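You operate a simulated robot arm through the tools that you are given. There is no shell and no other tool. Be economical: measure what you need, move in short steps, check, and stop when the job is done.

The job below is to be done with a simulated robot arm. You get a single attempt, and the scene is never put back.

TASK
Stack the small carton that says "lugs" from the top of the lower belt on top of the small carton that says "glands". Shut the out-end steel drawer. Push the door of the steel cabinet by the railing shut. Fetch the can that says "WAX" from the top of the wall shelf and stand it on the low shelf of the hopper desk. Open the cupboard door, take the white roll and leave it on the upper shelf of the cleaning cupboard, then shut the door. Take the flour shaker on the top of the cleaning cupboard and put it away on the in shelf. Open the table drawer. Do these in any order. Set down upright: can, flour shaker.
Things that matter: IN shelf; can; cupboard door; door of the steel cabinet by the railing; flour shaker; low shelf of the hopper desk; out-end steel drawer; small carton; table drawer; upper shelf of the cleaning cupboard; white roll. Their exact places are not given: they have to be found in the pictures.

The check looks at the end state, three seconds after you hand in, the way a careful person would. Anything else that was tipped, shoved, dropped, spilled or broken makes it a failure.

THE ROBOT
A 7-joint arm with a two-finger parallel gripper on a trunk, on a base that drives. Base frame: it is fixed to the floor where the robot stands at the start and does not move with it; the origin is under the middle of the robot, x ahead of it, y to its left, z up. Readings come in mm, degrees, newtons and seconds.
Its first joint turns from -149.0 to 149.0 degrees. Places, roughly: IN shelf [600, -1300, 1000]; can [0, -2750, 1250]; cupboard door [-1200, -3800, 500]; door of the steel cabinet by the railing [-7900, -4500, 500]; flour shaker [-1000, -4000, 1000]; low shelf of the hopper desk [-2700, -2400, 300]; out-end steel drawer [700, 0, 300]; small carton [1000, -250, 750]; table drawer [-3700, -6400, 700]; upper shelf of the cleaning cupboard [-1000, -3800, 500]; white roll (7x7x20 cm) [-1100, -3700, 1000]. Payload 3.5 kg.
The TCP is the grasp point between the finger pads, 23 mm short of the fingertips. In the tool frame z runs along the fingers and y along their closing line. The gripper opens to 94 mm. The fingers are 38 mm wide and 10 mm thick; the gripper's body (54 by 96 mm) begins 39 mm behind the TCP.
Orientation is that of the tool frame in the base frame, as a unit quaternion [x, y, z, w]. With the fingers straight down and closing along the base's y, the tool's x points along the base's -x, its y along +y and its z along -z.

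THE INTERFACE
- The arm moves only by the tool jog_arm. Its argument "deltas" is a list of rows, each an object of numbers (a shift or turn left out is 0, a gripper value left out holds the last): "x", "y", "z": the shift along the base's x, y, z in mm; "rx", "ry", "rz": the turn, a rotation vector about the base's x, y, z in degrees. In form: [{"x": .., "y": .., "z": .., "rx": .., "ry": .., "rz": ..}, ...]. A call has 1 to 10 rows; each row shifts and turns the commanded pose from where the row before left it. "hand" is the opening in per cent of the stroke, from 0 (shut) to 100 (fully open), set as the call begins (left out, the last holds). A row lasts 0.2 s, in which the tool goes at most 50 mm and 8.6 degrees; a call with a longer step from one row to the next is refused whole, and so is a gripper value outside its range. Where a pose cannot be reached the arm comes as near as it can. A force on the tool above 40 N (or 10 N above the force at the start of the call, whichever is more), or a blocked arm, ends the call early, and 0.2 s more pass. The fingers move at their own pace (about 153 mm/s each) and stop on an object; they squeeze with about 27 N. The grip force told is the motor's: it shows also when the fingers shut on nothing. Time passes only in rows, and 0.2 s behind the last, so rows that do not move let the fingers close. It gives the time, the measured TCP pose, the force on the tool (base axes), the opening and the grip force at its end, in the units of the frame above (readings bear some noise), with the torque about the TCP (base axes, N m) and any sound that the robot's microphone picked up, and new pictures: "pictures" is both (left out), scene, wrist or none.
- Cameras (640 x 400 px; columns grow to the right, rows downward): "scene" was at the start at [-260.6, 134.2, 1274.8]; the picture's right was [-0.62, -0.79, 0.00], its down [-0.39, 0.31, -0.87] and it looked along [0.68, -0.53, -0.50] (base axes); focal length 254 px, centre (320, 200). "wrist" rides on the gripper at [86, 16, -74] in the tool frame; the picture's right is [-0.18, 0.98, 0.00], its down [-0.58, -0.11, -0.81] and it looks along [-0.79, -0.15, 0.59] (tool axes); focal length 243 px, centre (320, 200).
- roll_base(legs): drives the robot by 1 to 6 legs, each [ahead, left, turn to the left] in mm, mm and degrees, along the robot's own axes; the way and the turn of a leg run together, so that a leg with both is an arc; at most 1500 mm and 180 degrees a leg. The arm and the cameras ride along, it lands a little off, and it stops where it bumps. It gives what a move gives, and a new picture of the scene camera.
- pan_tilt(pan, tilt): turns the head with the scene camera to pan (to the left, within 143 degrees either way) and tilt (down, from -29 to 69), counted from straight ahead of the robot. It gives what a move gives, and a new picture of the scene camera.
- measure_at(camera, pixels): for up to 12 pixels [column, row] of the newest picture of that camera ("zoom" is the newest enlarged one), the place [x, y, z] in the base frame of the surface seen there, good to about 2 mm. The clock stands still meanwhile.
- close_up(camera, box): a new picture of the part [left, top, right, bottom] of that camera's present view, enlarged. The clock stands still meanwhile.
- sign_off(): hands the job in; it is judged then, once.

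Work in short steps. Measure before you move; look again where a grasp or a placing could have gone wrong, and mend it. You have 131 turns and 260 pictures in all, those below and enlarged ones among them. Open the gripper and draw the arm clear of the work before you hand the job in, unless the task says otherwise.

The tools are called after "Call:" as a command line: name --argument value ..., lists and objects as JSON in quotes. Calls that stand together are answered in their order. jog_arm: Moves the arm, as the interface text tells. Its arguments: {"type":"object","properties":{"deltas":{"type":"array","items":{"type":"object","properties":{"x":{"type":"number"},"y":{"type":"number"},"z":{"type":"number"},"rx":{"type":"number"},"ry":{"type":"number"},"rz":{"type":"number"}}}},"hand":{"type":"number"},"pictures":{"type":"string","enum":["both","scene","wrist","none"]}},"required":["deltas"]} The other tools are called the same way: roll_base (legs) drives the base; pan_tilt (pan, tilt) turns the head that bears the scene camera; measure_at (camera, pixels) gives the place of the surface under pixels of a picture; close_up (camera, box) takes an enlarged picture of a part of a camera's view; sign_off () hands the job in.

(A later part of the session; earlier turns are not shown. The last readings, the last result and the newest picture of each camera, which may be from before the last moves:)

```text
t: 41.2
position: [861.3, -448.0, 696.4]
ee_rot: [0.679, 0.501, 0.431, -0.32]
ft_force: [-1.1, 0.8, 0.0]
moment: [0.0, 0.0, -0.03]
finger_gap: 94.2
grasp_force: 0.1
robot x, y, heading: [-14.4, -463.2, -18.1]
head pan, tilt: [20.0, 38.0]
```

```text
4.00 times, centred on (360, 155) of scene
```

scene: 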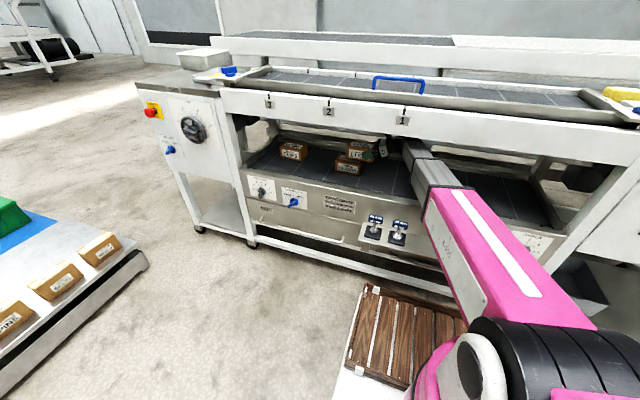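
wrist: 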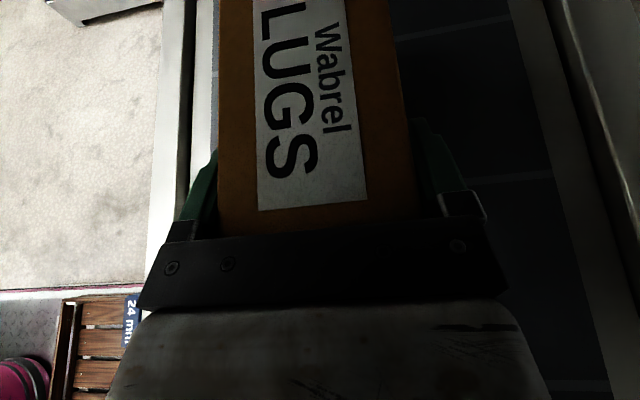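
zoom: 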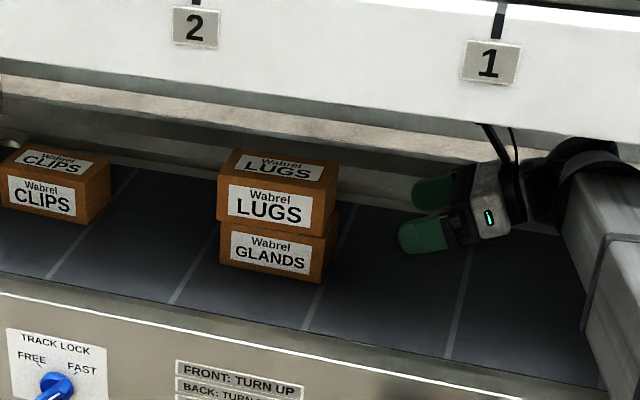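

LUGS sits squarely on GLANDS. Now withdraw the arm straight out of the opening.

Call:
jog_arm --deltas '[{"x": -41.9, "y": 13.6}, {"x": -41.9, "y": 13.6}, {"x": -41.9, "y": 13.6}, {"x": -41.9, "y": 13.6}, {"x": -41.9, "y": 13.6}, {"x": -41.9, "y": 13.6}, {"x": -41.9, "y": 13.6}, {"x": -41.9, "y": 13.6}]' --pictures "none"

Call:
roll_base --legs '[[-200, 0, 0]]'

Call:
pan_tilt --pan -50 --tilt 15

Call:
pan_tilt --pan -110 --tilt 15

```text
t: 43.0
position: [526.8, -338.1, 696.8]
ee_rot: [0.68, 0.501, 0.43, -0.319]
ft_force: [-0.1, -0.8, 0.1]
moment: [0.0, -0.05, 0.0]
finger_gap: 93.9
grasp_force: 0.0
robot x, y, heading: [-18.4, -465.4, -18.0]
head pan, tilt: [20.0, 38.0]
```

```text
t: 44.6
position: [338.0, -276.1, 696.7]
ee_rot: [0.68, 0.5, 0.431, -0.318]
ft_force: [-0.4, -0.1, 0.5]
moment: [0.03, -0.03, -0.03]
finger_gap: 94.0
grasp_force: 0.1
robot x, y, heading: [-209.0, -401.8, -18.5]
head pan, tilt: [20.0, 38.0]
```

scene: 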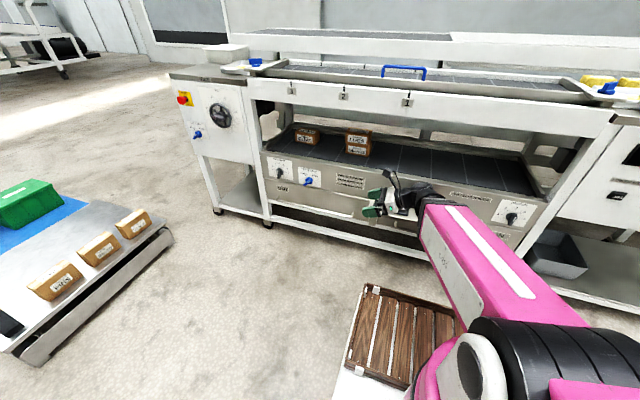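

```text
t: 46.0
position: [338.2, -276.6, 698.3]
ee_rot: [0.68, 0.5, 0.431, -0.318]
ft_force: [0.2, -0.5, 0.7]
moment: [0.01, 0.01, 0.02]
finger_gap: 93.9
grasp_force: 0.0
robot x, y, heading: [-204.4, -399.5, -18.3]
head pan, tilt: [-50.0, 15.0]
```

scene: 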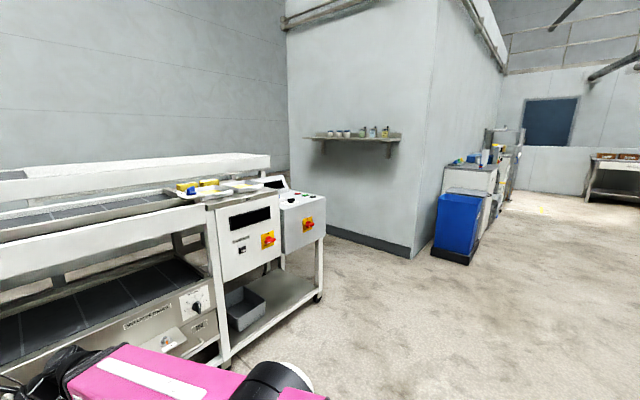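

```text
t: 47.3
position: [338.6, -276.1, 697.4]
ee_rot: [0.681, 0.5, 0.431, -0.318]
ft_force: [-0.1, 0.4, 0.8]
moment: [0.03, 0.0, -0.01]
finger_gap: 93.8
grasp_force: 0.1
robot x, y, heading: [-209.6, -400.5, -18.1]
head pan, tilt: [-110.0, 15.0]
```

scene: 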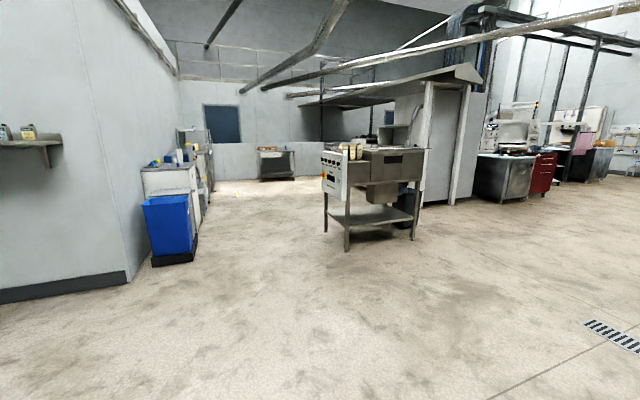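

The hopper desk is at (370,190) with its low shelf at row 213, the cleaning cupboard beyond the blue bin. I measure these for driving.

Call:
measure_at --camera "scene" --pixels '[[365, 216], [346, 250], [326, 230], [413, 238], [340, 170], [165, 180], [170, 255], [40, 140], [130, 280], [190, 170], [210, 190], [275, 160]]'

Call:
close_up --camera "scene" --box '[130, 110, 450, 270]'

```text
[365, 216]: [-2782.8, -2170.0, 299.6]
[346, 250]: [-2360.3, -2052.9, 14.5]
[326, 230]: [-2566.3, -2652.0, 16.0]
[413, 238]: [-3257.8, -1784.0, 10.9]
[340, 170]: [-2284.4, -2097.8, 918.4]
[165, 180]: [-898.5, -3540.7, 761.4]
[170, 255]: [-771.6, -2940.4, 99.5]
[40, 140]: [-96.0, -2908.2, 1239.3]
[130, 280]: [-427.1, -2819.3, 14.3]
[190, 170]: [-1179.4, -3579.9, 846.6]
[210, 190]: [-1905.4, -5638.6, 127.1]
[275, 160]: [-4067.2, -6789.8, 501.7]
```

```text
2.00 times, centred on (290, 190) of scene
```

zoom: 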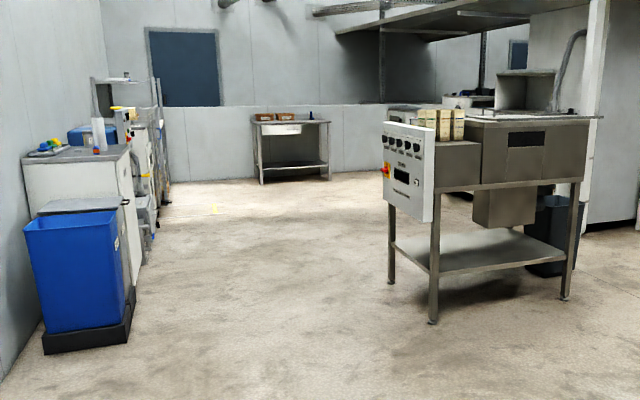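

Drive towards the wall shelf: turn to heading -90° and go 1300 mm, then look at the shelf.

Call:
roll_base --legs '[[0, 0, -72], [1300, 0, 0]]'

Call:
pan_tilt --pan 15 --tilt 0

Call:
close_up --camera "scene" --box '[160, 100, 480, 300]'

```text
t: 56.9
position: [68.1, -2176.1, 698.8]
ee_rot: [0.844, 0.004, 0.536, -0.003]
ft_force: [0.4, 0.1, 0.2]
moment: [0.01, 0.04, 0.0]
finger_gap: 93.8
grasp_force: 0.0
robot x, y, heading: [-215.9, -1695.8, -90.3]
head pan, tilt: [-110.0, 15.0]
```

scene: 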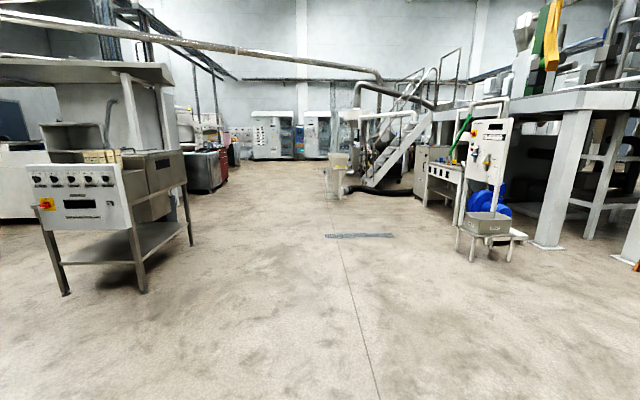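

```text
t: 59.0
position: [67.1, -2174.5, 696.7]
ee_rot: [0.844, 0.004, 0.536, -0.004]
ft_force: [-0.3, 0.6, -0.5]
moment: [-0.01, 0.0, -0.01]
finger_gap: 93.8
grasp_force: 0.0
robot x, y, heading: [-219.3, -1693.5, -90.0]
head pan, tilt: [15.0, 0.0]
```

scene: 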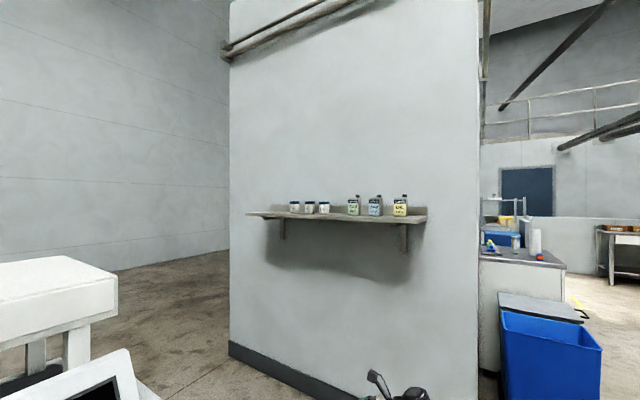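

```text
2.00 times, centred on (320, 200) of scene
```

zoom: 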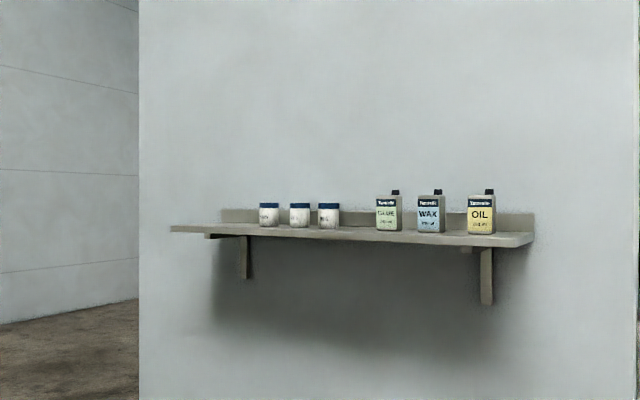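

WAX is the middle can at (374,206). I measure it, its neighbours and the shelf.

Call:
close_up --camera "scene" --box '[335, 180, 435, 240]'

Call:
measure_at --camera "scene" --pixels '[[374, 207], [354, 207], [400, 208], [260, 213], [425, 219], [300, 150], [440, 150], [374, 217], [405, 240], [282, 230]]'

```text
6.40 times, centred on (385, 210) of scene
```

zoom: 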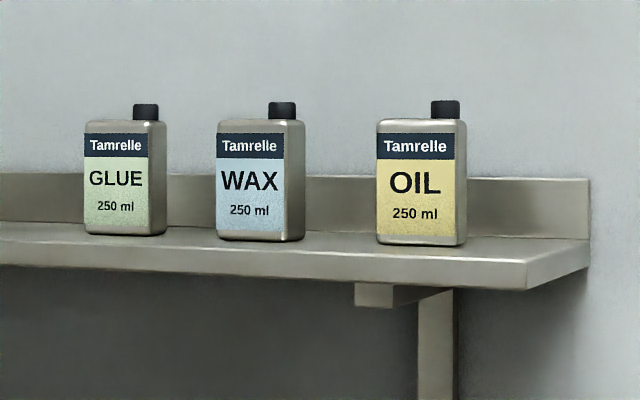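

```text
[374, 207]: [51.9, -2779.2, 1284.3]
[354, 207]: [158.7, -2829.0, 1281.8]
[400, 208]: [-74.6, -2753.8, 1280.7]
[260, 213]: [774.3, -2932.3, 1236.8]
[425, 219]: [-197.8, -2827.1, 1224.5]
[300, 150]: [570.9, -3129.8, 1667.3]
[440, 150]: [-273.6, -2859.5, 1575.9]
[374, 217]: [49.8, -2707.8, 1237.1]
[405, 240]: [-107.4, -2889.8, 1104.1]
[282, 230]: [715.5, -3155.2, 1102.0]
```

Call:
measure_at --camera "zoom" --pixels '[[222, 200], [278, 200], [300, 200], [282, 110], [250, 125], [250, 250], [100, 245], [330, 145], [580, 200], [250, 265], [145, 200], [165, 200]]'

```text
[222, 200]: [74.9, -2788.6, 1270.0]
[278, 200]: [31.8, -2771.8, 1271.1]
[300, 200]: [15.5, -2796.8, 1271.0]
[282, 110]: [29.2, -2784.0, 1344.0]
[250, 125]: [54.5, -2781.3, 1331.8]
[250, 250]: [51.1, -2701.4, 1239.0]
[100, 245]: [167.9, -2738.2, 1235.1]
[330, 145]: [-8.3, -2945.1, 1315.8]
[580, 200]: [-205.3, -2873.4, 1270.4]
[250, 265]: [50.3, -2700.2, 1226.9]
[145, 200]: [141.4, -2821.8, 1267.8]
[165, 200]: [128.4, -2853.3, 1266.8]
```

WAX: width d≈881-938, front s≈-2628, z 1240-1335, about 65 mm free on each side. I check how far the machine end reaches before choosing a stand.

Call:
measure_at --camera "scene" --pixels '[[60, 300], [110, 280], [110, 310], [130, 360], [75, 340], [110, 395], [20, 390]]'

Call:
pan_tilt --pan 50 --tilt 40

```text
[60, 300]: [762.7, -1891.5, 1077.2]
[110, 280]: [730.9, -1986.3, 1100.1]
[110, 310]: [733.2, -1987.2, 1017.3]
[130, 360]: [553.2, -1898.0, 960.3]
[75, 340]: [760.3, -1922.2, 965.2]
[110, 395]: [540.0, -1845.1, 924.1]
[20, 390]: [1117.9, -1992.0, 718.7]
```

```text
t: 60.0
position: [66.7, -2174.4, 698.0]
ee_rot: [0.844, 0.004, 0.536, -0.003]
ft_force: [0.2, 0.1, -0.3]
moment: [0.0, -0.01, 0.02]
finger_gap: 93.9
grasp_force: 0.1
robot x, y, heading: [-214.7, -1697.0, -90.5]
head pan, tilt: [50.0, 40.0]
```

scene: 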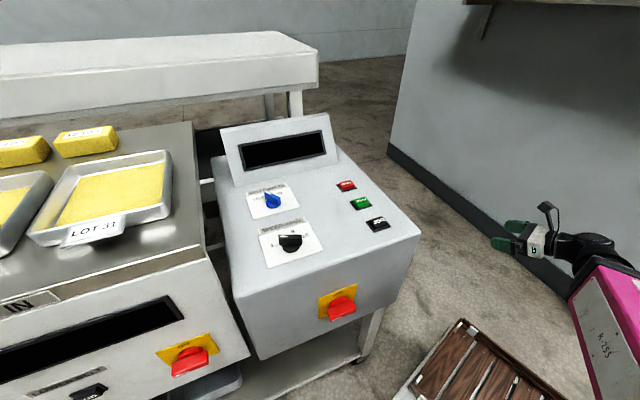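

The steel top labelled IN with the trays is at the left; the console end beside it. I measure the console corners and the IN top now while it is in view.

Call:
measure_at --camera "scene" --pixels '[[262, 355], [418, 237], [362, 358], [385, 280], [175, 235], [190, 215], [20, 320], [120, 250], [205, 245], [180, 130], [60, 270], [205, 285]]'

Call:
close_up --camera "scene" --box '[0, 100, 260, 400]'

```text
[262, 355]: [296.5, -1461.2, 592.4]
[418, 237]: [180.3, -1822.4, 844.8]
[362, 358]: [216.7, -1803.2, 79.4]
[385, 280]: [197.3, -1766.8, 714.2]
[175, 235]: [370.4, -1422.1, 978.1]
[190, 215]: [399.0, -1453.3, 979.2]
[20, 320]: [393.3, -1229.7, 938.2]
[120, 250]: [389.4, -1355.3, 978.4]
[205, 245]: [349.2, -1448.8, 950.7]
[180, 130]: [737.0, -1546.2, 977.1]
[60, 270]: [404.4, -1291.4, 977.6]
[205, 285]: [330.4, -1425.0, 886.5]
```

```text
1.33 times, centred on (130, 250) of scene
```

zoom: 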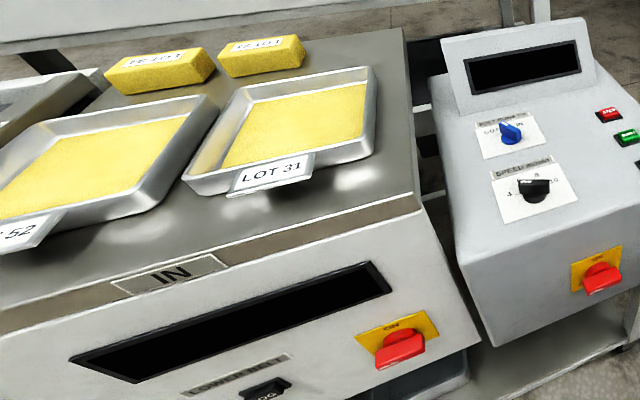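

Console ends at s≈-1690, d≈735. I turn to face the wall squarely, move to d≈430, s≈-1900, raise the arm and swing the tool to point at the wall.

Call:
roll_base --legs '[[0, 0, -17.5], [220, 110, 0]]'

Call:
jog_arm --deltas '[{"z": 45, "rz": -8.2}, {"z": 45, "rz": -8.2}, {"z": 45, "rz": -8.2}, {"z": 45, "rz": -8.2}, {"z": 45, "rz": -8.2}, {"z": 45, "rz": -8.2}, {"z": 45, "rz": -8.2}, {"z": 45, "rz": -8.2}, {"z": 45, "rz": -8.2}, {"z": 45, "rz": -8.2}]' --pictures "none"

```text
t: 62.8
position: [-52.0, -2483.3, 697.3]
ee_rot: [0.835, -0.123, 0.531, 0.077]
ft_force: [0.1, -0.6, 0.2]
moment: [-0.01, 0.01, 0.01]
finger_gap: 94.0
grasp_force: 0.0
robot x, y, heading: [-178.1, -1938.7, -107.7]
head pan, tilt: [50.0, 40.0]
```

scene: 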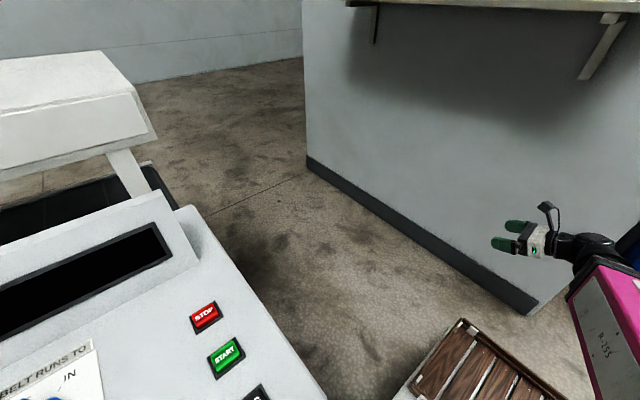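

```text
t: 65.0
position: [-194.9, -2567.2, 1123.3]
ee_rot: [0.61, -0.578, 0.378, 0.388]
ft_force: [0.1, 0.7, 0.0]
moment: [0.02, 0.01, -0.01]
finger_gap: 94.2
grasp_force: 0.1
out of reach, approached as far as the arm can: row 2, 3, 4, 5, 8, 9, 10
robot x, y, heading: [-181.0, -1934.7, -107.8]
head pan, tilt: [50.0, 40.0]
```

The tool points at heading -89° with 24° pitch; TCP d≈608, s≈-2502, z 1123 (right of the shelf's end). Retreat a bit, level and yaw the tool, rise to z≈1290.

Call:
jog_arm --deltas '[{"x": 13, "y": 40, "rz": -6.3}, {"x": 13, "y": 40, "rz": -6.3}, {"rz": -6.3, "z": 30}, {"rx": -7.6, "ry": 2.47, "z": 40}, {"rx": -7.6, "ry": 2.47, "z": 40}, {"rx": -7.6, "ry": 2.47, "z": 40}, {"z": 20}, {}]' --pictures "both"

```text
t: 66.8
position: [-286.4, -2501.3, 1284.6]
ee_rot: [0.493, -0.509, 0.416, 0.57]
ft_force: [0.9, 0.4, -0.5]
moment: [0.01, 0.0, -0.01]
finger_gap: 94.4
grasp_force: 0.0
out of reach, approached as far as the arm can: row 1, 2, 3
robot x, y, heading: [-179.9, -1940.7, -107.7]
head pan, tilt: [50.0, 40.0]
```

scene: 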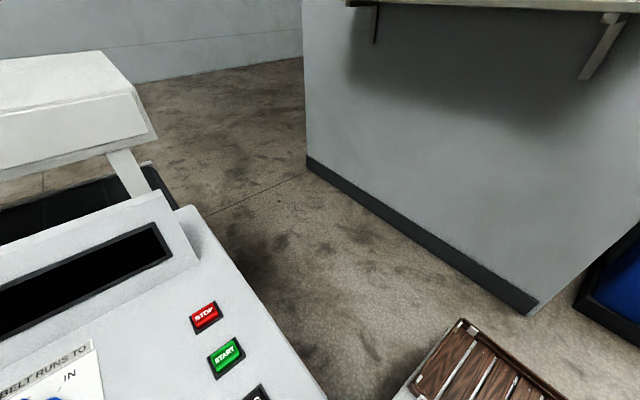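
wrist: 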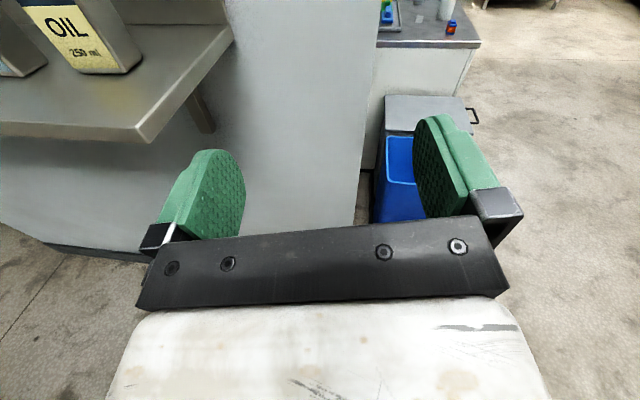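

Level, but rolled 8° and yaw 8° short; I fix both, then slide 408 mm along the shelf to d≈909.

Call:
jog_arm --deltas '[{"rx": -1.4, "ry": -7.9}, {"rz": -8.2}, {"x": 48, "y": -15.6}, {"x": 48, "y": -15.6}, {"x": 48, "y": -15.6}, {"x": 48, "y": -15.6}, {"x": 48, "y": -15.6}, {"x": 48, "y": -15.6}, {"x": 48, "y": -15.6}, {"x": 48, "y": -15.6}]' --pictures "none"

Call:
jog_arm --deltas '[{}]' --pictures "wrist"

```text
refused: row 3 steps farther than a row can; nothing moved
```

```text
t: 67.2
position: [-284.9, -2502.5, 1284.4]
ee_rot: [0.493, -0.509, 0.415, 0.57]
ft_force: [0.0, 0.0, -0.1]
moment: [0.0, 0.0, -0.02]
finger_gap: 93.9
grasp_force: 0.0
robot x, y, heading: [-181.6, -1936.5, -107.8]
head pan, tilt: [50.0, 40.0]
```

wrist: 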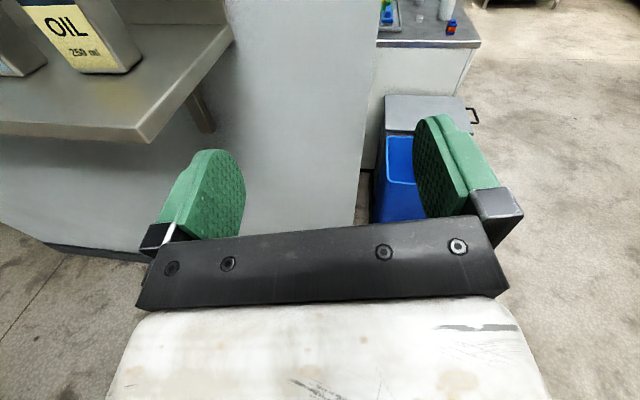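

Step was just over 50 mm; I redo with 45 mm steps.

Call:
jog_arm --deltas '[{"rx": -1.4, "ry": -7.9}, {"rz": -8.2}, {"x": 43, "y": -14}, {"x": 43, "y": -14}, {"x": 43, "y": -14}, {"x": 43, "y": -14}, {"x": 43, "y": -14}, {"x": 43, "y": -14}, {"x": 43, "y": -14}, {"x": 43, "y": -14}]' --pictures "none"

Call:
jog_arm --deltas '[{"x": 43, "y": -14}, {}]' --pictures "wrist"

```text
t: 69.4
position: [-232.2, -2589.1, 1259.5]
ee_rot: [0.496, -0.5, 0.47, 0.531]
ft_force: [0.0, -0.3, -0.6]
moment: [0.01, 0.0, 0.03]
finger_gap: 93.9
grasp_force: 0.1
out of reach, approached as far as the arm can: row 1, 2, 3, 4, 5, 6, 7, 8, 9, 10
robot x, y, heading: [-178.8, -1936.2, -107.9]
head pan, tilt: [50.0, 40.0]
```

```text
t: 70.0
position: [-210.4, -2601.2, 1258.2]
ee_rot: [0.505, -0.491, 0.475, 0.527]
ft_force: [-0.3, 0.3, 0.2]
moment: [-0.03, 0.01, 0.03]
finger_gap: 94.1
grasp_force: 0.1
out of reach, approached as far as the arm can: row 1
robot x, y, heading: [-179.5, -1939.8, -107.6]
head pan, tilt: [50.0, 40.0]
```

wrist: 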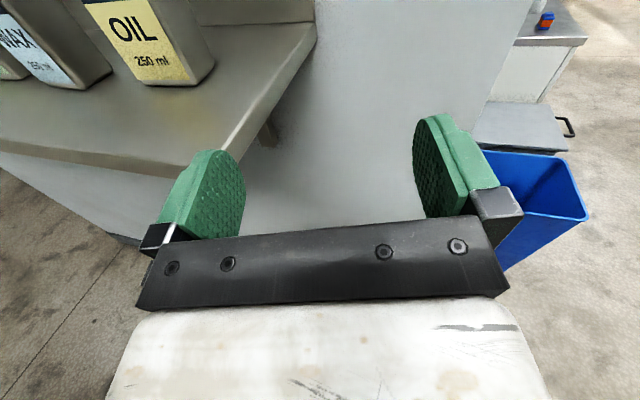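

The wrist is at a joint limit with the camera-up pose pointing forward. I take back the sideways command, retreat from the shelf, and roll the tool back by 180° (camera below), to use a 45° pitched grasp instead.

Call:
jog_arm --deltas '[{"x": -36, "y": 28}, {"x": -36, "y": 28}, {"x": -36, "y": 28}, {"x": -36, "y": 28}, {"x": -36, "y": 28}, {"x": -36, "y": 28}, {"x": -36, "y": 28}, {"x": -36, "y": 28}, {"x": -36, "y": 28}, {}]' --pictures "none"

Call:
jog_arm --deltas '[{"rx": 1.9, "ry": 8.2}, {"rx": 1.9, "ry": 8.2}, {"rx": 1.9, "ry": 8.2}, {"rx": 1.9, "ry": 8.2}, {"rx": 1.9, "ry": 8.2}, {"rx": 1.9, "ry": 8.2}, {"rx": 1.9, "ry": 8.2}, {"rx": 1.9, "ry": 8.2}, {"rx": 1.9, "ry": 8.2}, {"rx": 1.9, "ry": 8.2}]' --pictures "none"

```text
t: 72.2
position: [-535.0, -2353.4, 1256.4]
ee_rot: [0.497, -0.5, 0.471, 0.531]
ft_force: [0.1, 0.5, 0.7]
moment: [0.0, -0.05, 0.01]
finger_gap: 93.8
grasp_force: 0.0
robot x, y, heading: [-181.4, -1940.5, -107.7]
head pan, tilt: [50.0, 40.0]
```

```text
t: 74.4
position: [-533.0, -2350.9, 1259.0]
ee_rot: [0.756, -0.096, -0.052, 0.645]
ft_force: [0.6, 0.0, 0.3]
moment: [0.01, -0.01, 0.0]
finger_gap: 93.9
grasp_force: 0.1
robot x, y, heading: [-180.8, -1942.1, -108.1]
head pan, tilt: [50.0, 40.0]
```

Half the roll is done and followed. Continue the roll 93°, then yaw -6° and pitch down 36° to reach 45°.

Call:
jog_arm --deltas '[{"rx": 1.7, "ry": 8.13, "rz": 1.36}, {"rx": 1.7, "ry": 8.13, "rz": 1.36}, {"rx": 1.7, "ry": 8.13, "rz": 1.36}, {"rx": 1.7, "ry": 8.13, "rz": 1.36}, {"rx": 1.7, "ry": 8.13, "rz": 1.36}, {"rx": 1.7, "ry": 8.13, "rz": 1.36}, {"rx": 1.7, "ry": 8.13, "rz": 1.36}, {"rx": 1.7, "ry": 8.13, "rz": 1.36}, {"rx": 1.7, "ry": 8.13, "rz": 1.36}, {"rx": 1.7, "ry": 8.13, "rz": 1.36}]' --pictures "none"

Call:
jog_arm --deltas '[{"rx": 1.7, "ry": 8.13, "rz": 1.36}, {"rz": -6.2}, {"rx": 6.85, "ry": -2.22}, {"rx": 6.85, "ry": -2.22}, {"rx": 6.85, "ry": -2.22}, {"rx": 6.85, "ry": -2.22}, {"rx": 6.85, "ry": -2.22}, {}]' --pictures "none"

Call:
pan_tilt --pan 20 --tilt 5

```text
t: 76.6
position: [-533.6, -2351.4, 1258.3]
ee_rot: [0.626, 0.435, -0.472, 0.442]
ft_force: [-0.9, 0.0, 0.7]
moment: [0.0, -0.02, 0.0]
finger_gap: 94.0
grasp_force: 0.0
robot x, y, heading: [-179.7, -1942.2, -107.6]
head pan, tilt: [50.0, 40.0]
```

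```text
t: 78.4
position: [-533.4, -2350.9, 1257.8]
ee_rot: [0.75, 0.543, -0.306, 0.221]
ft_force: [-0.9, -0.5, -0.3]
moment: [-0.01, -0.02, 0.0]
finger_gap: 93.9
grasp_force: 0.0
robot x, y, heading: [-177.7, -1941.3, -107.9]
head pan, tilt: [50.0, 40.0]
```

```text
t: 79.5
position: [-532.7, -2350.0, 1257.3]
ee_rot: [0.749, 0.544, -0.306, 0.223]
ft_force: [0.4, 0.5, -0.1]
moment: [0.01, 0.02, -0.01]
finger_gap: 93.7
grasp_force: 0.0
robot x, y, heading: [-182.2, -1939.4, -107.7]
head pan, tilt: [20.0, 5.0]
```

scene: 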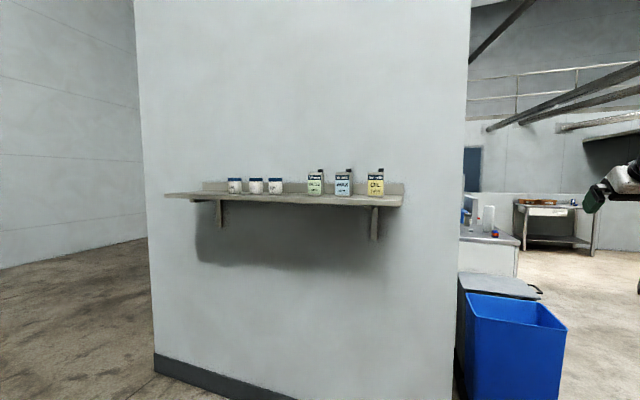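

Orientation is right (pitch 45°, closing along the shelf). I raise the arm and move the base to d≈650, s≈-2050 for a comfortable reach.

Call:
jog_arm --deltas '[{"z": 30}, {"z": 30}, {"z": 20}, {}]' --pictures "none"

Call:
roll_base --legs '[[130, 0, 0], [0, 222, 0]]'

Call:
jog_arm --deltas '[{"x": 40, "y": -13}, {"x": 40, "y": -13}, {"x": 40, "y": -13}, {"x": 40, "y": -13}, {"x": 40, "y": -13}, {"x": 40, "y": -13}, {"x": 40, "y": -13}, {"x": 40, "y": -13}, {}]' --pictures "both"

```text
t: 80.5
position: [-533.5, -2349.8, 1338.3]
ee_rot: [0.749, 0.543, -0.307, 0.223]
ft_force: [0.3, -0.5, -0.3]
moment: [0.02, -0.02, 0.02]
finger_gap: 94.0
grasp_force: 0.0
robot x, y, heading: [-185.5, -1940.7, -108.2]
head pan, tilt: [20.0, 5.0]
```

```text
t: 82.6
position: [-485.0, -2520.2, 1337.3]
ee_rot: [0.736, 0.56, -0.302, 0.23]
ft_force: [-0.1, 0.9, -0.3]
moment: [0.02, 0.0, -0.03]
finger_gap: 94.0
grasp_force: 0.0
robot x, y, heading: [-153.0, -2093.0, -105.0]
head pan, tilt: [20.0, 5.0]
stopped in leg 2: the robot was blocked; the commanded pose is now the measured one
```

scene: 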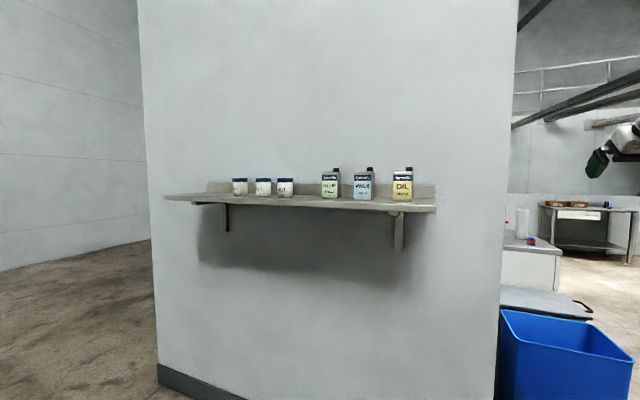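

```text
t: 84.6
position: [-174.4, -2642.7, 1321.5]
ee_rot: [0.737, 0.56, -0.302, 0.23]
ft_force: [1.0, 0.4, 0.0]
moment: [0.03, -0.01, 0.0]
finger_gap: 93.8
grasp_force: 0.0
out of reach, approached as far as the arm can: row 1, 2, 3, 4
robot x, y, heading: [-151.3, -2094.5, -105.0]
head pan, tilt: [20.0, 5.0]
```

scene: 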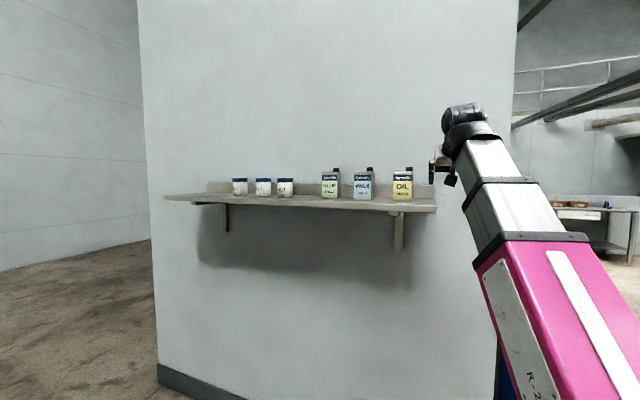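
wrist: 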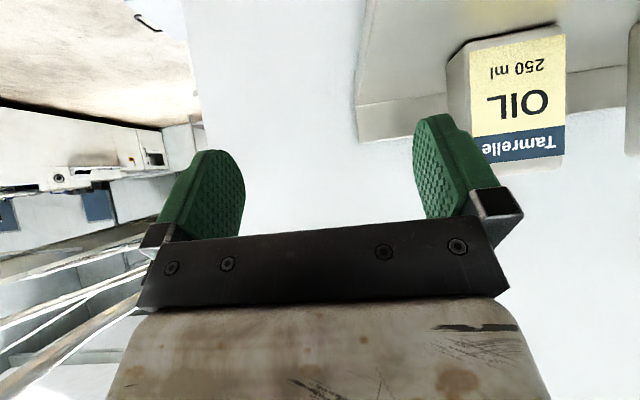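

The base touched something (likely the console) and stopped at heading -105°. I first ease it away forward/right, then back the tool off from the shelf edge.

Call:
roll_base --legs '[[30, -25, 0]]'

Call:
jog_arm --deltas '[{"x": 14, "y": 43, "rz": -3}, {"x": 14, "y": 43}, {}]' --pictures "none"

Call:
pan_tilt --pan 110 --tilt 45

```text
t: 85.5
position: [-207.6, -2665.2, 1321.8]
ee_rot: [0.736, 0.56, -0.302, 0.23]
ft_force: [0.2, 0.6, -1.0]
moment: [0.03, 0.04, -0.03]
finger_gap: 94.0
grasp_force: 0.0
robot x, y, heading: [-182.0, -2111.3, -105.1]
head pan, tilt: [20.0, 5.0]
```

scene: 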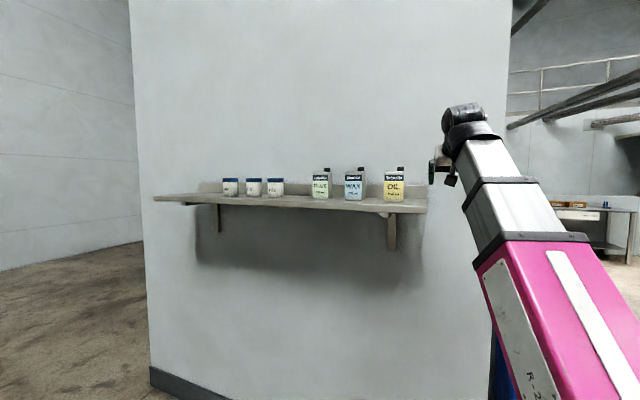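

```text
t: 86.3
position: [-178.7, -2614.4, 1289.5]
ee_rot: [0.751, 0.539, -0.309, 0.221]
ft_force: [-0.1, -0.4, -0.1]
moment: [0.0, -0.03, -0.01]
finger_gap: 94.1
grasp_force: 0.0
out of reach, approached as far as the arm can: row 1, 2
robot x, y, heading: [-181.9, -2117.3, -105.1]
head pan, tilt: [20.0, 5.0]
```

```text
t: 88.0
position: [-179.3, -2612.9, 1290.4]
ee_rot: [0.752, 0.54, -0.308, 0.222]
ft_force: [0.8, 0.0, -0.7]
moment: [0.02, 0.0, -0.01]
finger_gap: 94.0
grasp_force: 0.1
robot x, y, heading: [-185.4, -2115.2, -105.1]
head pan, tilt: [110.0, 45.0]
```

scene: 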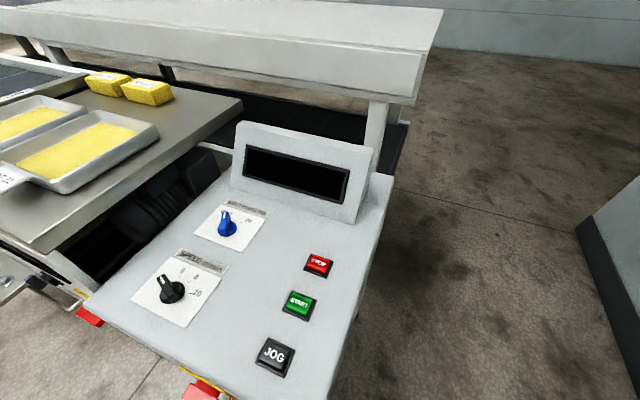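

Nothing on the console was disturbed. The arm prefers more stretch at this height, so I back the base to s≈-1900 and turn -3° to square it.

Call:
roll_base --legs '[[-60, -40, -3], [-110, 0, 0]]'

Call:
jog_arm --deltas '[{"z": 20, "x": 38, "y": -12.5}, {"z": 20, "x": 38, "y": -12.5}, {"x": 40, "y": -13}, {"x": 40, "y": -13}, {"x": 40, "y": -13}, {"x": 40, "y": -13}, {"x": 40, "y": -13}, {"x": 30, "y": -9.7}, {}]' --pictures "wrist"

```text
t: 89.8
position: [-190.4, -2439.7, 1289.3]
ee_rot: [0.764, 0.521, -0.313, 0.214]
ft_force: [0.2, -0.4, -0.3]
moment: [-0.01, -0.01, 0.0]
finger_gap: 94.1
grasp_force: 0.0
robot x, y, heading: [-166.7, -1943.1, -107.7]
head pan, tilt: [110.0, 45.0]
```

scene: 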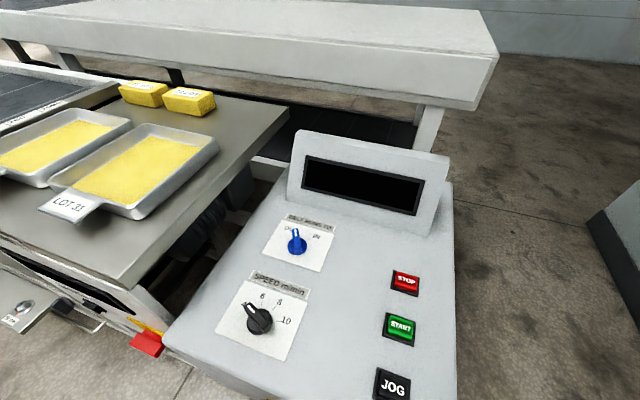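

```text
t: 91.8
position: [116.9, -2542.0, 1325.4]
ee_rot: [0.765, 0.521, -0.314, 0.214]
ft_force: [0.3, 0.3, 0.0]
moment: [0.04, 0.01, 0.0]
finger_gap: 94.2
grasp_force: 0.2
out of reach, approached as far as the arm can: row 2
robot x, y, heading: [-168.6, -1943.5, -108.1]
head pan, tilt: [110.0, 45.0]
```

wrist: 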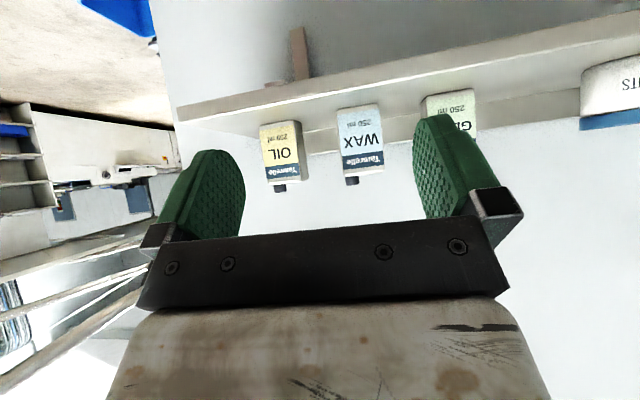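

WAX is between the fingers' lane in the wrist view (360,140). I measure it again from here.

Call:
close_up --camera "wrist" --box '[240, 70, 500, 220]'

Call:
measure_at --camera "wrist" --pixels '[[340, 115], [380, 108], [345, 165], [382, 162], [360, 140], [297, 130], [424, 105], [362, 168], [353, 181]]'

```text
2.46 times, centred on (370, 145) of wrist
```

zoom: 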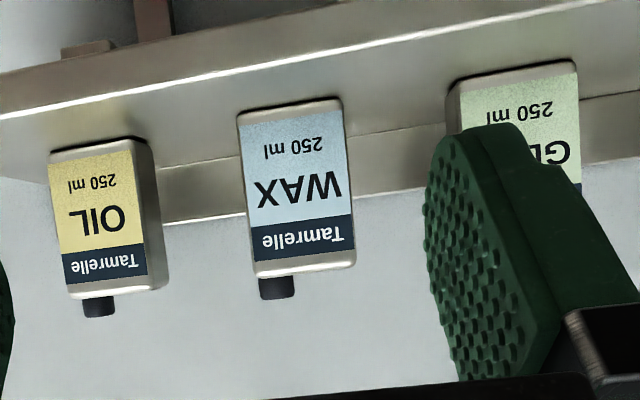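

```text
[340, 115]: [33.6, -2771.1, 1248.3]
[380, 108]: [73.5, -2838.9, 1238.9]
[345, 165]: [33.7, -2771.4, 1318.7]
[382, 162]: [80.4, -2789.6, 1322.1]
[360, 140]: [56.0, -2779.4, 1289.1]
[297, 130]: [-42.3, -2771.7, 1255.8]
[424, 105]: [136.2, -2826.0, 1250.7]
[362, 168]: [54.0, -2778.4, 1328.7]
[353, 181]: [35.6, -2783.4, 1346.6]
```

WAX centre d≈911, s≈-2645, faces turned like the tool now is. Approach in 6 rows to TCP z≈1295.

Call:
jog_arm --deltas '[{"x": -11.3, "y": -42.5, "z": -5}, {"x": -11.3, "y": -42.5, "z": -5}, {"x": -11.3, "y": -42.5, "z": -5}, {"x": -11.3, "y": -42.5, "z": -5}, {}]' --pictures "wrist"

```text
t: 93.0
position: [71.6, -2712.8, 1306.2]
ee_rot: [0.764, 0.521, -0.313, 0.214]
ft_force: [0.6, 0.1, -0.7]
moment: [0.01, 0.0, -0.03]
finger_gap: 93.9
grasp_force: 0.1
robot x, y, heading: [-171.8, -1947.3, -108.1]
head pan, tilt: [110.0, 45.0]
```

wrist: 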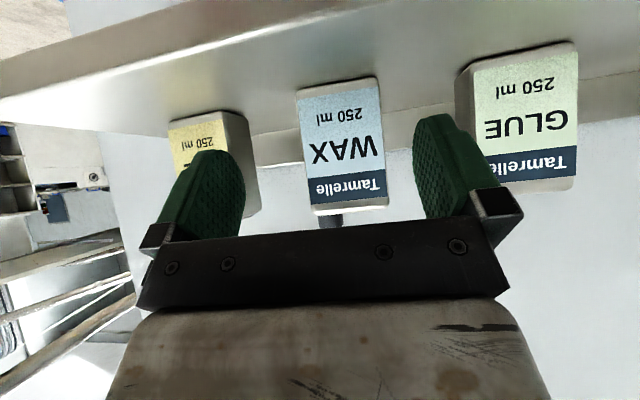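

On track; last 87 mm forward.

Call:
jog_arm --deltas '[{"x": -7.3, "y": -28, "z": -3}, {"x": -7.3, "y": -28, "z": -4}, {"x": -7.4, "y": -28, "z": -4}, {}]' --pictures "wrist"

```text
t: 94.0
position: [49.2, -2796.6, 1295.1]
ee_rot: [0.764, 0.522, -0.313, 0.214]
ft_force: [0.9, 1.5, 3.9]
moment: [-0.01, 0.09, -0.02]
finger_gap: 94.2
grasp_force: 0.1
robot x, y, heading: [-167.8, -1940.7, -107.9]
head pan, tilt: [110.0, 45.0]
```

wrist: 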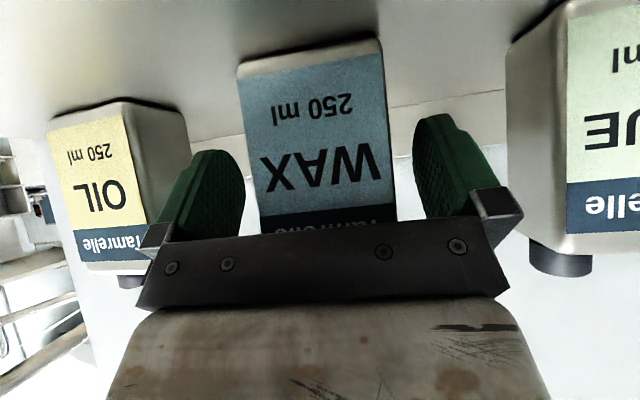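

A slight force of 4 N: the gripper body touches the can's top front edge. Back off 5 mm along the tool axis, then close.

Call:
jog_arm --deltas '[{"x": 1.3, "y": 3.3, "z": 3.6}, {}]' --pictures "none"

Call:
jog_arm --deltas '[{}, {}, {"z": 5}, {"z": 15}, {"z": 25}, {}]' --hand 0 --pictures "wrist"

```text
t: 94.6
position: [50.9, -2792.8, 1299.1]
ee_rot: [0.765, 0.521, -0.314, 0.213]
ft_force: [-1.4, 0.0, 0.0]
moment: [0.0, 0.0, 0.01]
finger_gap: 94.1
grasp_force: 0.1
robot x, y, heading: [-170.6, -1943.9, -107.9]
head pan, tilt: [110.0, 45.0]
```

```text
t: 96.0
position: [52.3, -2792.6, 1343.7]
ee_rot: [0.764, 0.521, -0.314, 0.214]
ft_force: [0.6, 0.2, -3.2]
moment: [0.04, -0.03, -0.01]
finger_gap: 62.0
grasp_force: 26.8
robot x, y, heading: [-167.5, -1941.9, -108.1]
head pan, tilt: [110.0, 45.0]
```

wrist: 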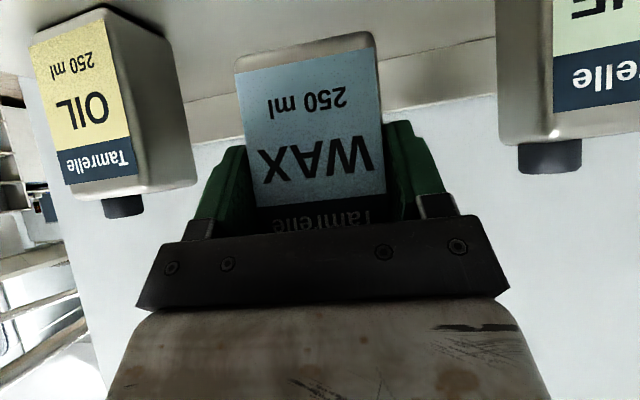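

WAX is held (62 mm wide, TCP 60 mm above its base). Back straight out from the shelf.

Call:
jog_arm --deltas '[{"x": 13.6, "y": 41.8}, {"x": 13.6, "y": 41.8}, {"x": 13.6, "y": 41.8}, {"x": 13.6, "y": 41.8}, {"x": 13.6, "y": 41.8}, {}]' --pictures "none"

Call:
roll_base --legs '[[-150, -100, 0]]'

Call:
jog_arm --deltas '[{"x": -30, "y": 10, "z": -35}, {"x": -30, "y": 10, "z": -35}, {"x": -30, "y": 10, "z": -35}, {"x": -30, "y": 10, "z": -35}, {"x": -30, "y": 10, "z": -35}, {"x": -30, "y": 10, "z": -35}, {"x": -30, "y": 10, "z": -35}, {"x": -30, "y": 10, "z": -35}, {"x": -30, "y": 10, "z": -35}, {"x": -30, "y": 10, "z": -35}]' --pictures "none"

Call:
pan_tilt --pan -75 --tilt 18

```text
t: 97.4
position: [118.8, -2583.1, 1343.9]
ee_rot: [0.765, 0.52, -0.315, 0.213]
ft_force: [0.0, 0.1, -2.0]
moment: [0.05, -0.03, -0.02]
finger_gap: 61.8
grasp_force: 26.4
robot x, y, heading: [-168.8, -1936.8, -108.0]
head pan, tilt: [110.0, 45.0]
```

```text
t: 98.9
position: [70.8, -2409.8, 1342.4]
ee_rot: [0.765, 0.52, -0.315, 0.213]
ft_force: [-0.2, 0.5, -3.0]
moment: [0.05, -0.02, 0.04]
finger_gap: 62.0
grasp_force: 27.2
robot x, y, heading: [-216.7, -1768.6, -108.2]
head pan, tilt: [110.0, 45.0]
```

scene: 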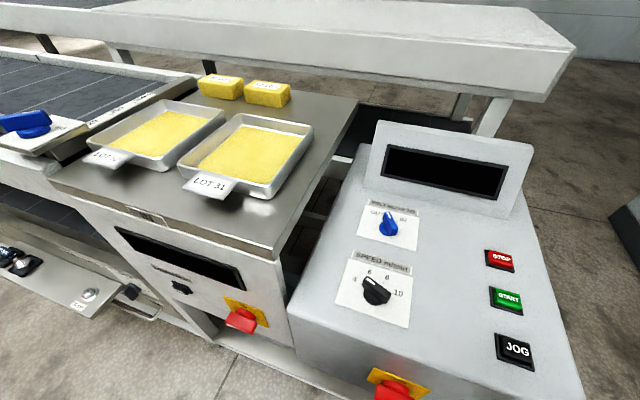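

```text
t: 101.1
position: [-229.1, -2332.1, 1001.3]
ee_rot: [0.765, 0.52, -0.314, 0.212]
ft_force: [0.5, -0.3, -2.2]
moment: [0.02, 0.01, 0.02]
finger_gap: 61.6
grasp_force: 26.4
out of reach, approached as far as the arm can: row 10
robot x, y, heading: [-217.9, -1770.4, -108.1]
head pan, tilt: [110.0, 45.0]
```

```text
t: 103.8
position: [-227.2, -2331.5, 1001.7]
ee_rot: [0.765, 0.521, -0.313, 0.213]
ft_force: [-1.5, -0.4, -2.5]
moment: [0.0, -0.03, 0.0]
finger_gap: 61.9
grasp_force: 27.1
robot x, y, heading: [-219.9, -1771.2, -108.1]
head pan, tilt: [-75.0, 18.0]
```

scene: 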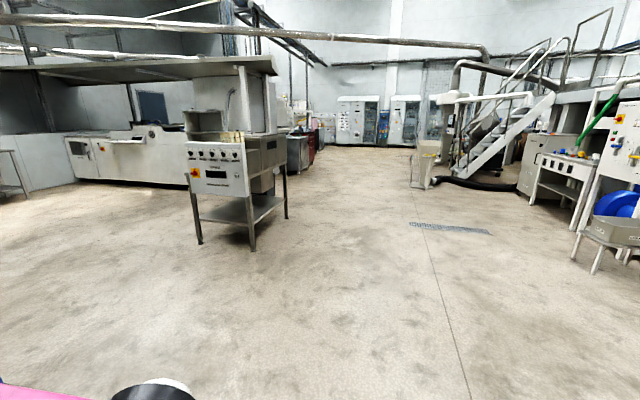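

The route to the hopper desk is clear floor. The desk's long side (A–C) faces my heading; I strafe right 2.1 m and then look.

Call:
roll_base --legs '[[0, -1100, 0], [0, -1080, 1]]'

Call:
pan_tilt --pan 0 --tilt 30

```text
t: 114.6
position: [-2283.2, -1704.6, 1000.5]
ee_rot: [0.754, 0.537, -0.309, 0.219]
ft_force: [0.3, 0.3, -3.0]
moment: [0.02, -0.02, -0.03]
finger_gap: 61.8
grasp_force: 27.2
robot x, y, heading: [-2295.4, -1140.9, -105.9]
head pan, tilt: [-75.0, 18.0]
```

scene: 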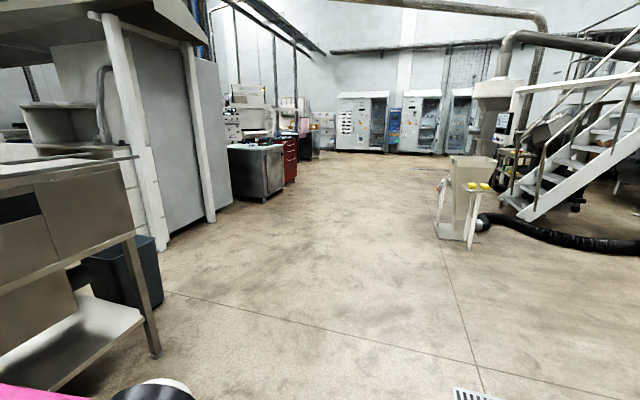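

```text
t: 116.0
position: [-2282.7, -1703.9, 1000.7]
ee_rot: [0.754, 0.537, -0.309, 0.219]
ft_force: [0.3, 0.1, -2.5]
moment: [0.03, -0.05, 0.0]
finger_gap: 62.0
grasp_force: 26.9
robot x, y, heading: [-2293.3, -1140.6, -105.7]
head pan, tilt: [0.0, 30.0]
```

scene: 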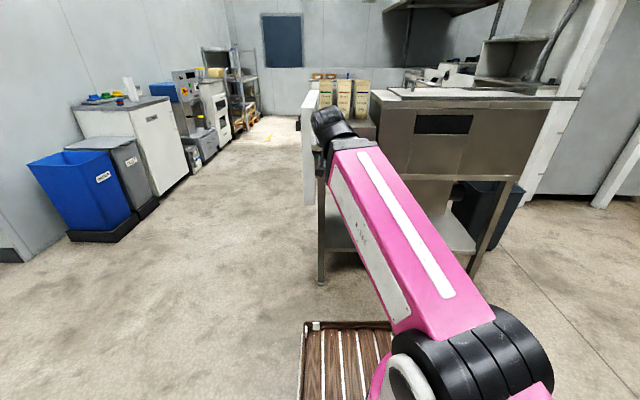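

Measure shelf spots, its front edge and the desk's underside.

Call:
measure_at --camera "scene" --pixels '[[342, 240], [345, 252], [335, 220], [455, 240], [470, 250], [480, 270], [322, 280], [320, 200], [380, 175], [460, 172], [420, 190], [435, 205]]'

Call:
close_up --camera "scene" --box '[290, 70, 590, 300]'

```text
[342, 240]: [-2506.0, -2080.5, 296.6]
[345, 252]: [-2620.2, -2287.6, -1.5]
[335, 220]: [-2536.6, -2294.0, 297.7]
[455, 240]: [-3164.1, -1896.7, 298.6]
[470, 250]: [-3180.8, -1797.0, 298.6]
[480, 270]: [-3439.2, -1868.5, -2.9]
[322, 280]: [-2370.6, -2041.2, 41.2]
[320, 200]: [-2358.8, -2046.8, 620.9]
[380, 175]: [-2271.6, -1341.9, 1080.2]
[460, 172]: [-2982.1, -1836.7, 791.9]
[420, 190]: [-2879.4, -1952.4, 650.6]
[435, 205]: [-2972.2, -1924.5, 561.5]
```

```text
1.74 times, centred on (440, 185) of scene
```

zoom: 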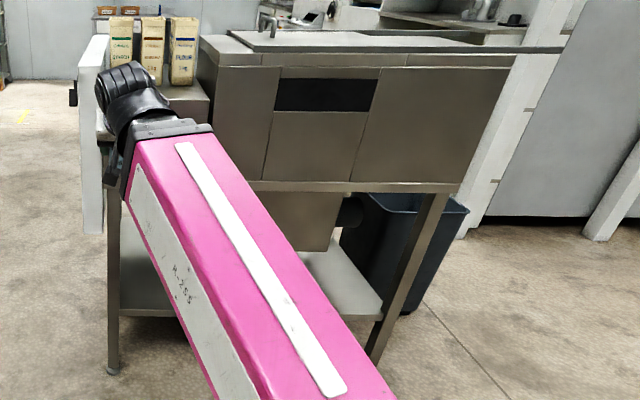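

The space under the left part of the A–C side is free (shelf z≈297, frame bottom ≈780). I lower the can to z≈420 in front of the desk and shift it along the desk clear of the leg, then drive in.

Call:
jog_arm --deltas '[{"x": -36.4, "y": 10.9}, {"x": -36.4, "y": 10.9}, {"x": -36.4, "y": 10.9}, {"x": -36.4, "y": 10.9}, {"x": -36.4, "y": 10.9}, {"z": -46}, {"z": -46}, {"z": -46}, {"z": -46}, {"z": -46}]' --pictures "none"

Call:
jog_arm --deltas '[{"z": -46}, {"z": -46}, {"z": -46}, {"z": -46}, {"z": -46}, {"z": -46}, {"z": -46}, {"z": -28}, {}]' --pictures "scene"

```text
t: 118.2
position: [-2480.0, -1719.8, 794.5]
ee_rot: [0.755, 0.536, -0.309, 0.219]
ft_force: [0.0, 0.5, -2.8]
moment: [0.0, -0.03, 0.0]
finger_gap: 61.9
grasp_force: 26.7
out of reach, approached as far as the arm can: row 1, 2, 3, 5, 6, 7, 8, 9
robot x, y, heading: [-2291.7, -1136.0, -106.2]
head pan, tilt: [0.0, 30.0]
```

```text
t: 120.2
position: [-2480.8, -1719.9, 443.3]
ee_rot: [0.754, 0.536, -0.309, 0.219]
ft_force: [0.1, -0.9, -2.4]
moment: [0.02, -0.01, 0.01]
finger_gap: 61.8
grasp_force: 27.4
robot x, y, heading: [-2290.8, -1144.0, -106.3]
head pan, tilt: [0.0, 30.0]
```

scene: 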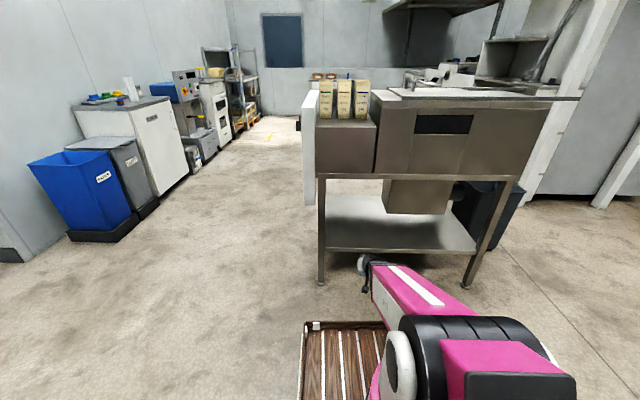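

Clear view: shelf edge near row 248, chute from col 383. Measure these.

Call:
measure_at --camera "scene" --pixels '[[335, 246], [370, 248], [420, 250], [385, 205], [386, 185], [350, 225], [365, 238], [340, 178], [318, 190]]'

Call:
roll_base --legs '[[280, 0, 0]]'

```text
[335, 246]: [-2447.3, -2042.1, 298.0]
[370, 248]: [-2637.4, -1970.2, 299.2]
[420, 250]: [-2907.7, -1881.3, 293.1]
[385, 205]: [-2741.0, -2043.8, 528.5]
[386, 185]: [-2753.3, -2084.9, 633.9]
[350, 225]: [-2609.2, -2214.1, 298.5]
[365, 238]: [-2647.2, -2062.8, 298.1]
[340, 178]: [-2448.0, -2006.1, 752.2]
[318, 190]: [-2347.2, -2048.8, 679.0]
```

```text
t: 122.2
position: [-2556.7, -1983.3, 442.8]
ee_rot: [0.755, 0.535, -0.31, 0.219]
ft_force: [-0.5, 0.3, -2.4]
moment: [0.04, 0.0, 0.05]
finger_gap: 62.0
grasp_force: 27.4
robot x, y, heading: [-2370.5, -1406.0, -106.1]
head pan, tilt: [0.0, 30.0]
```

scene: 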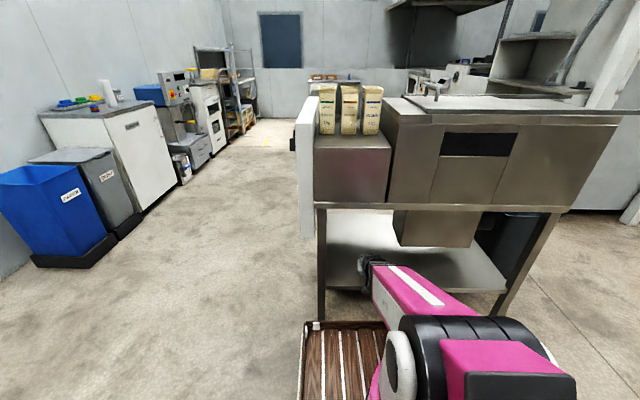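

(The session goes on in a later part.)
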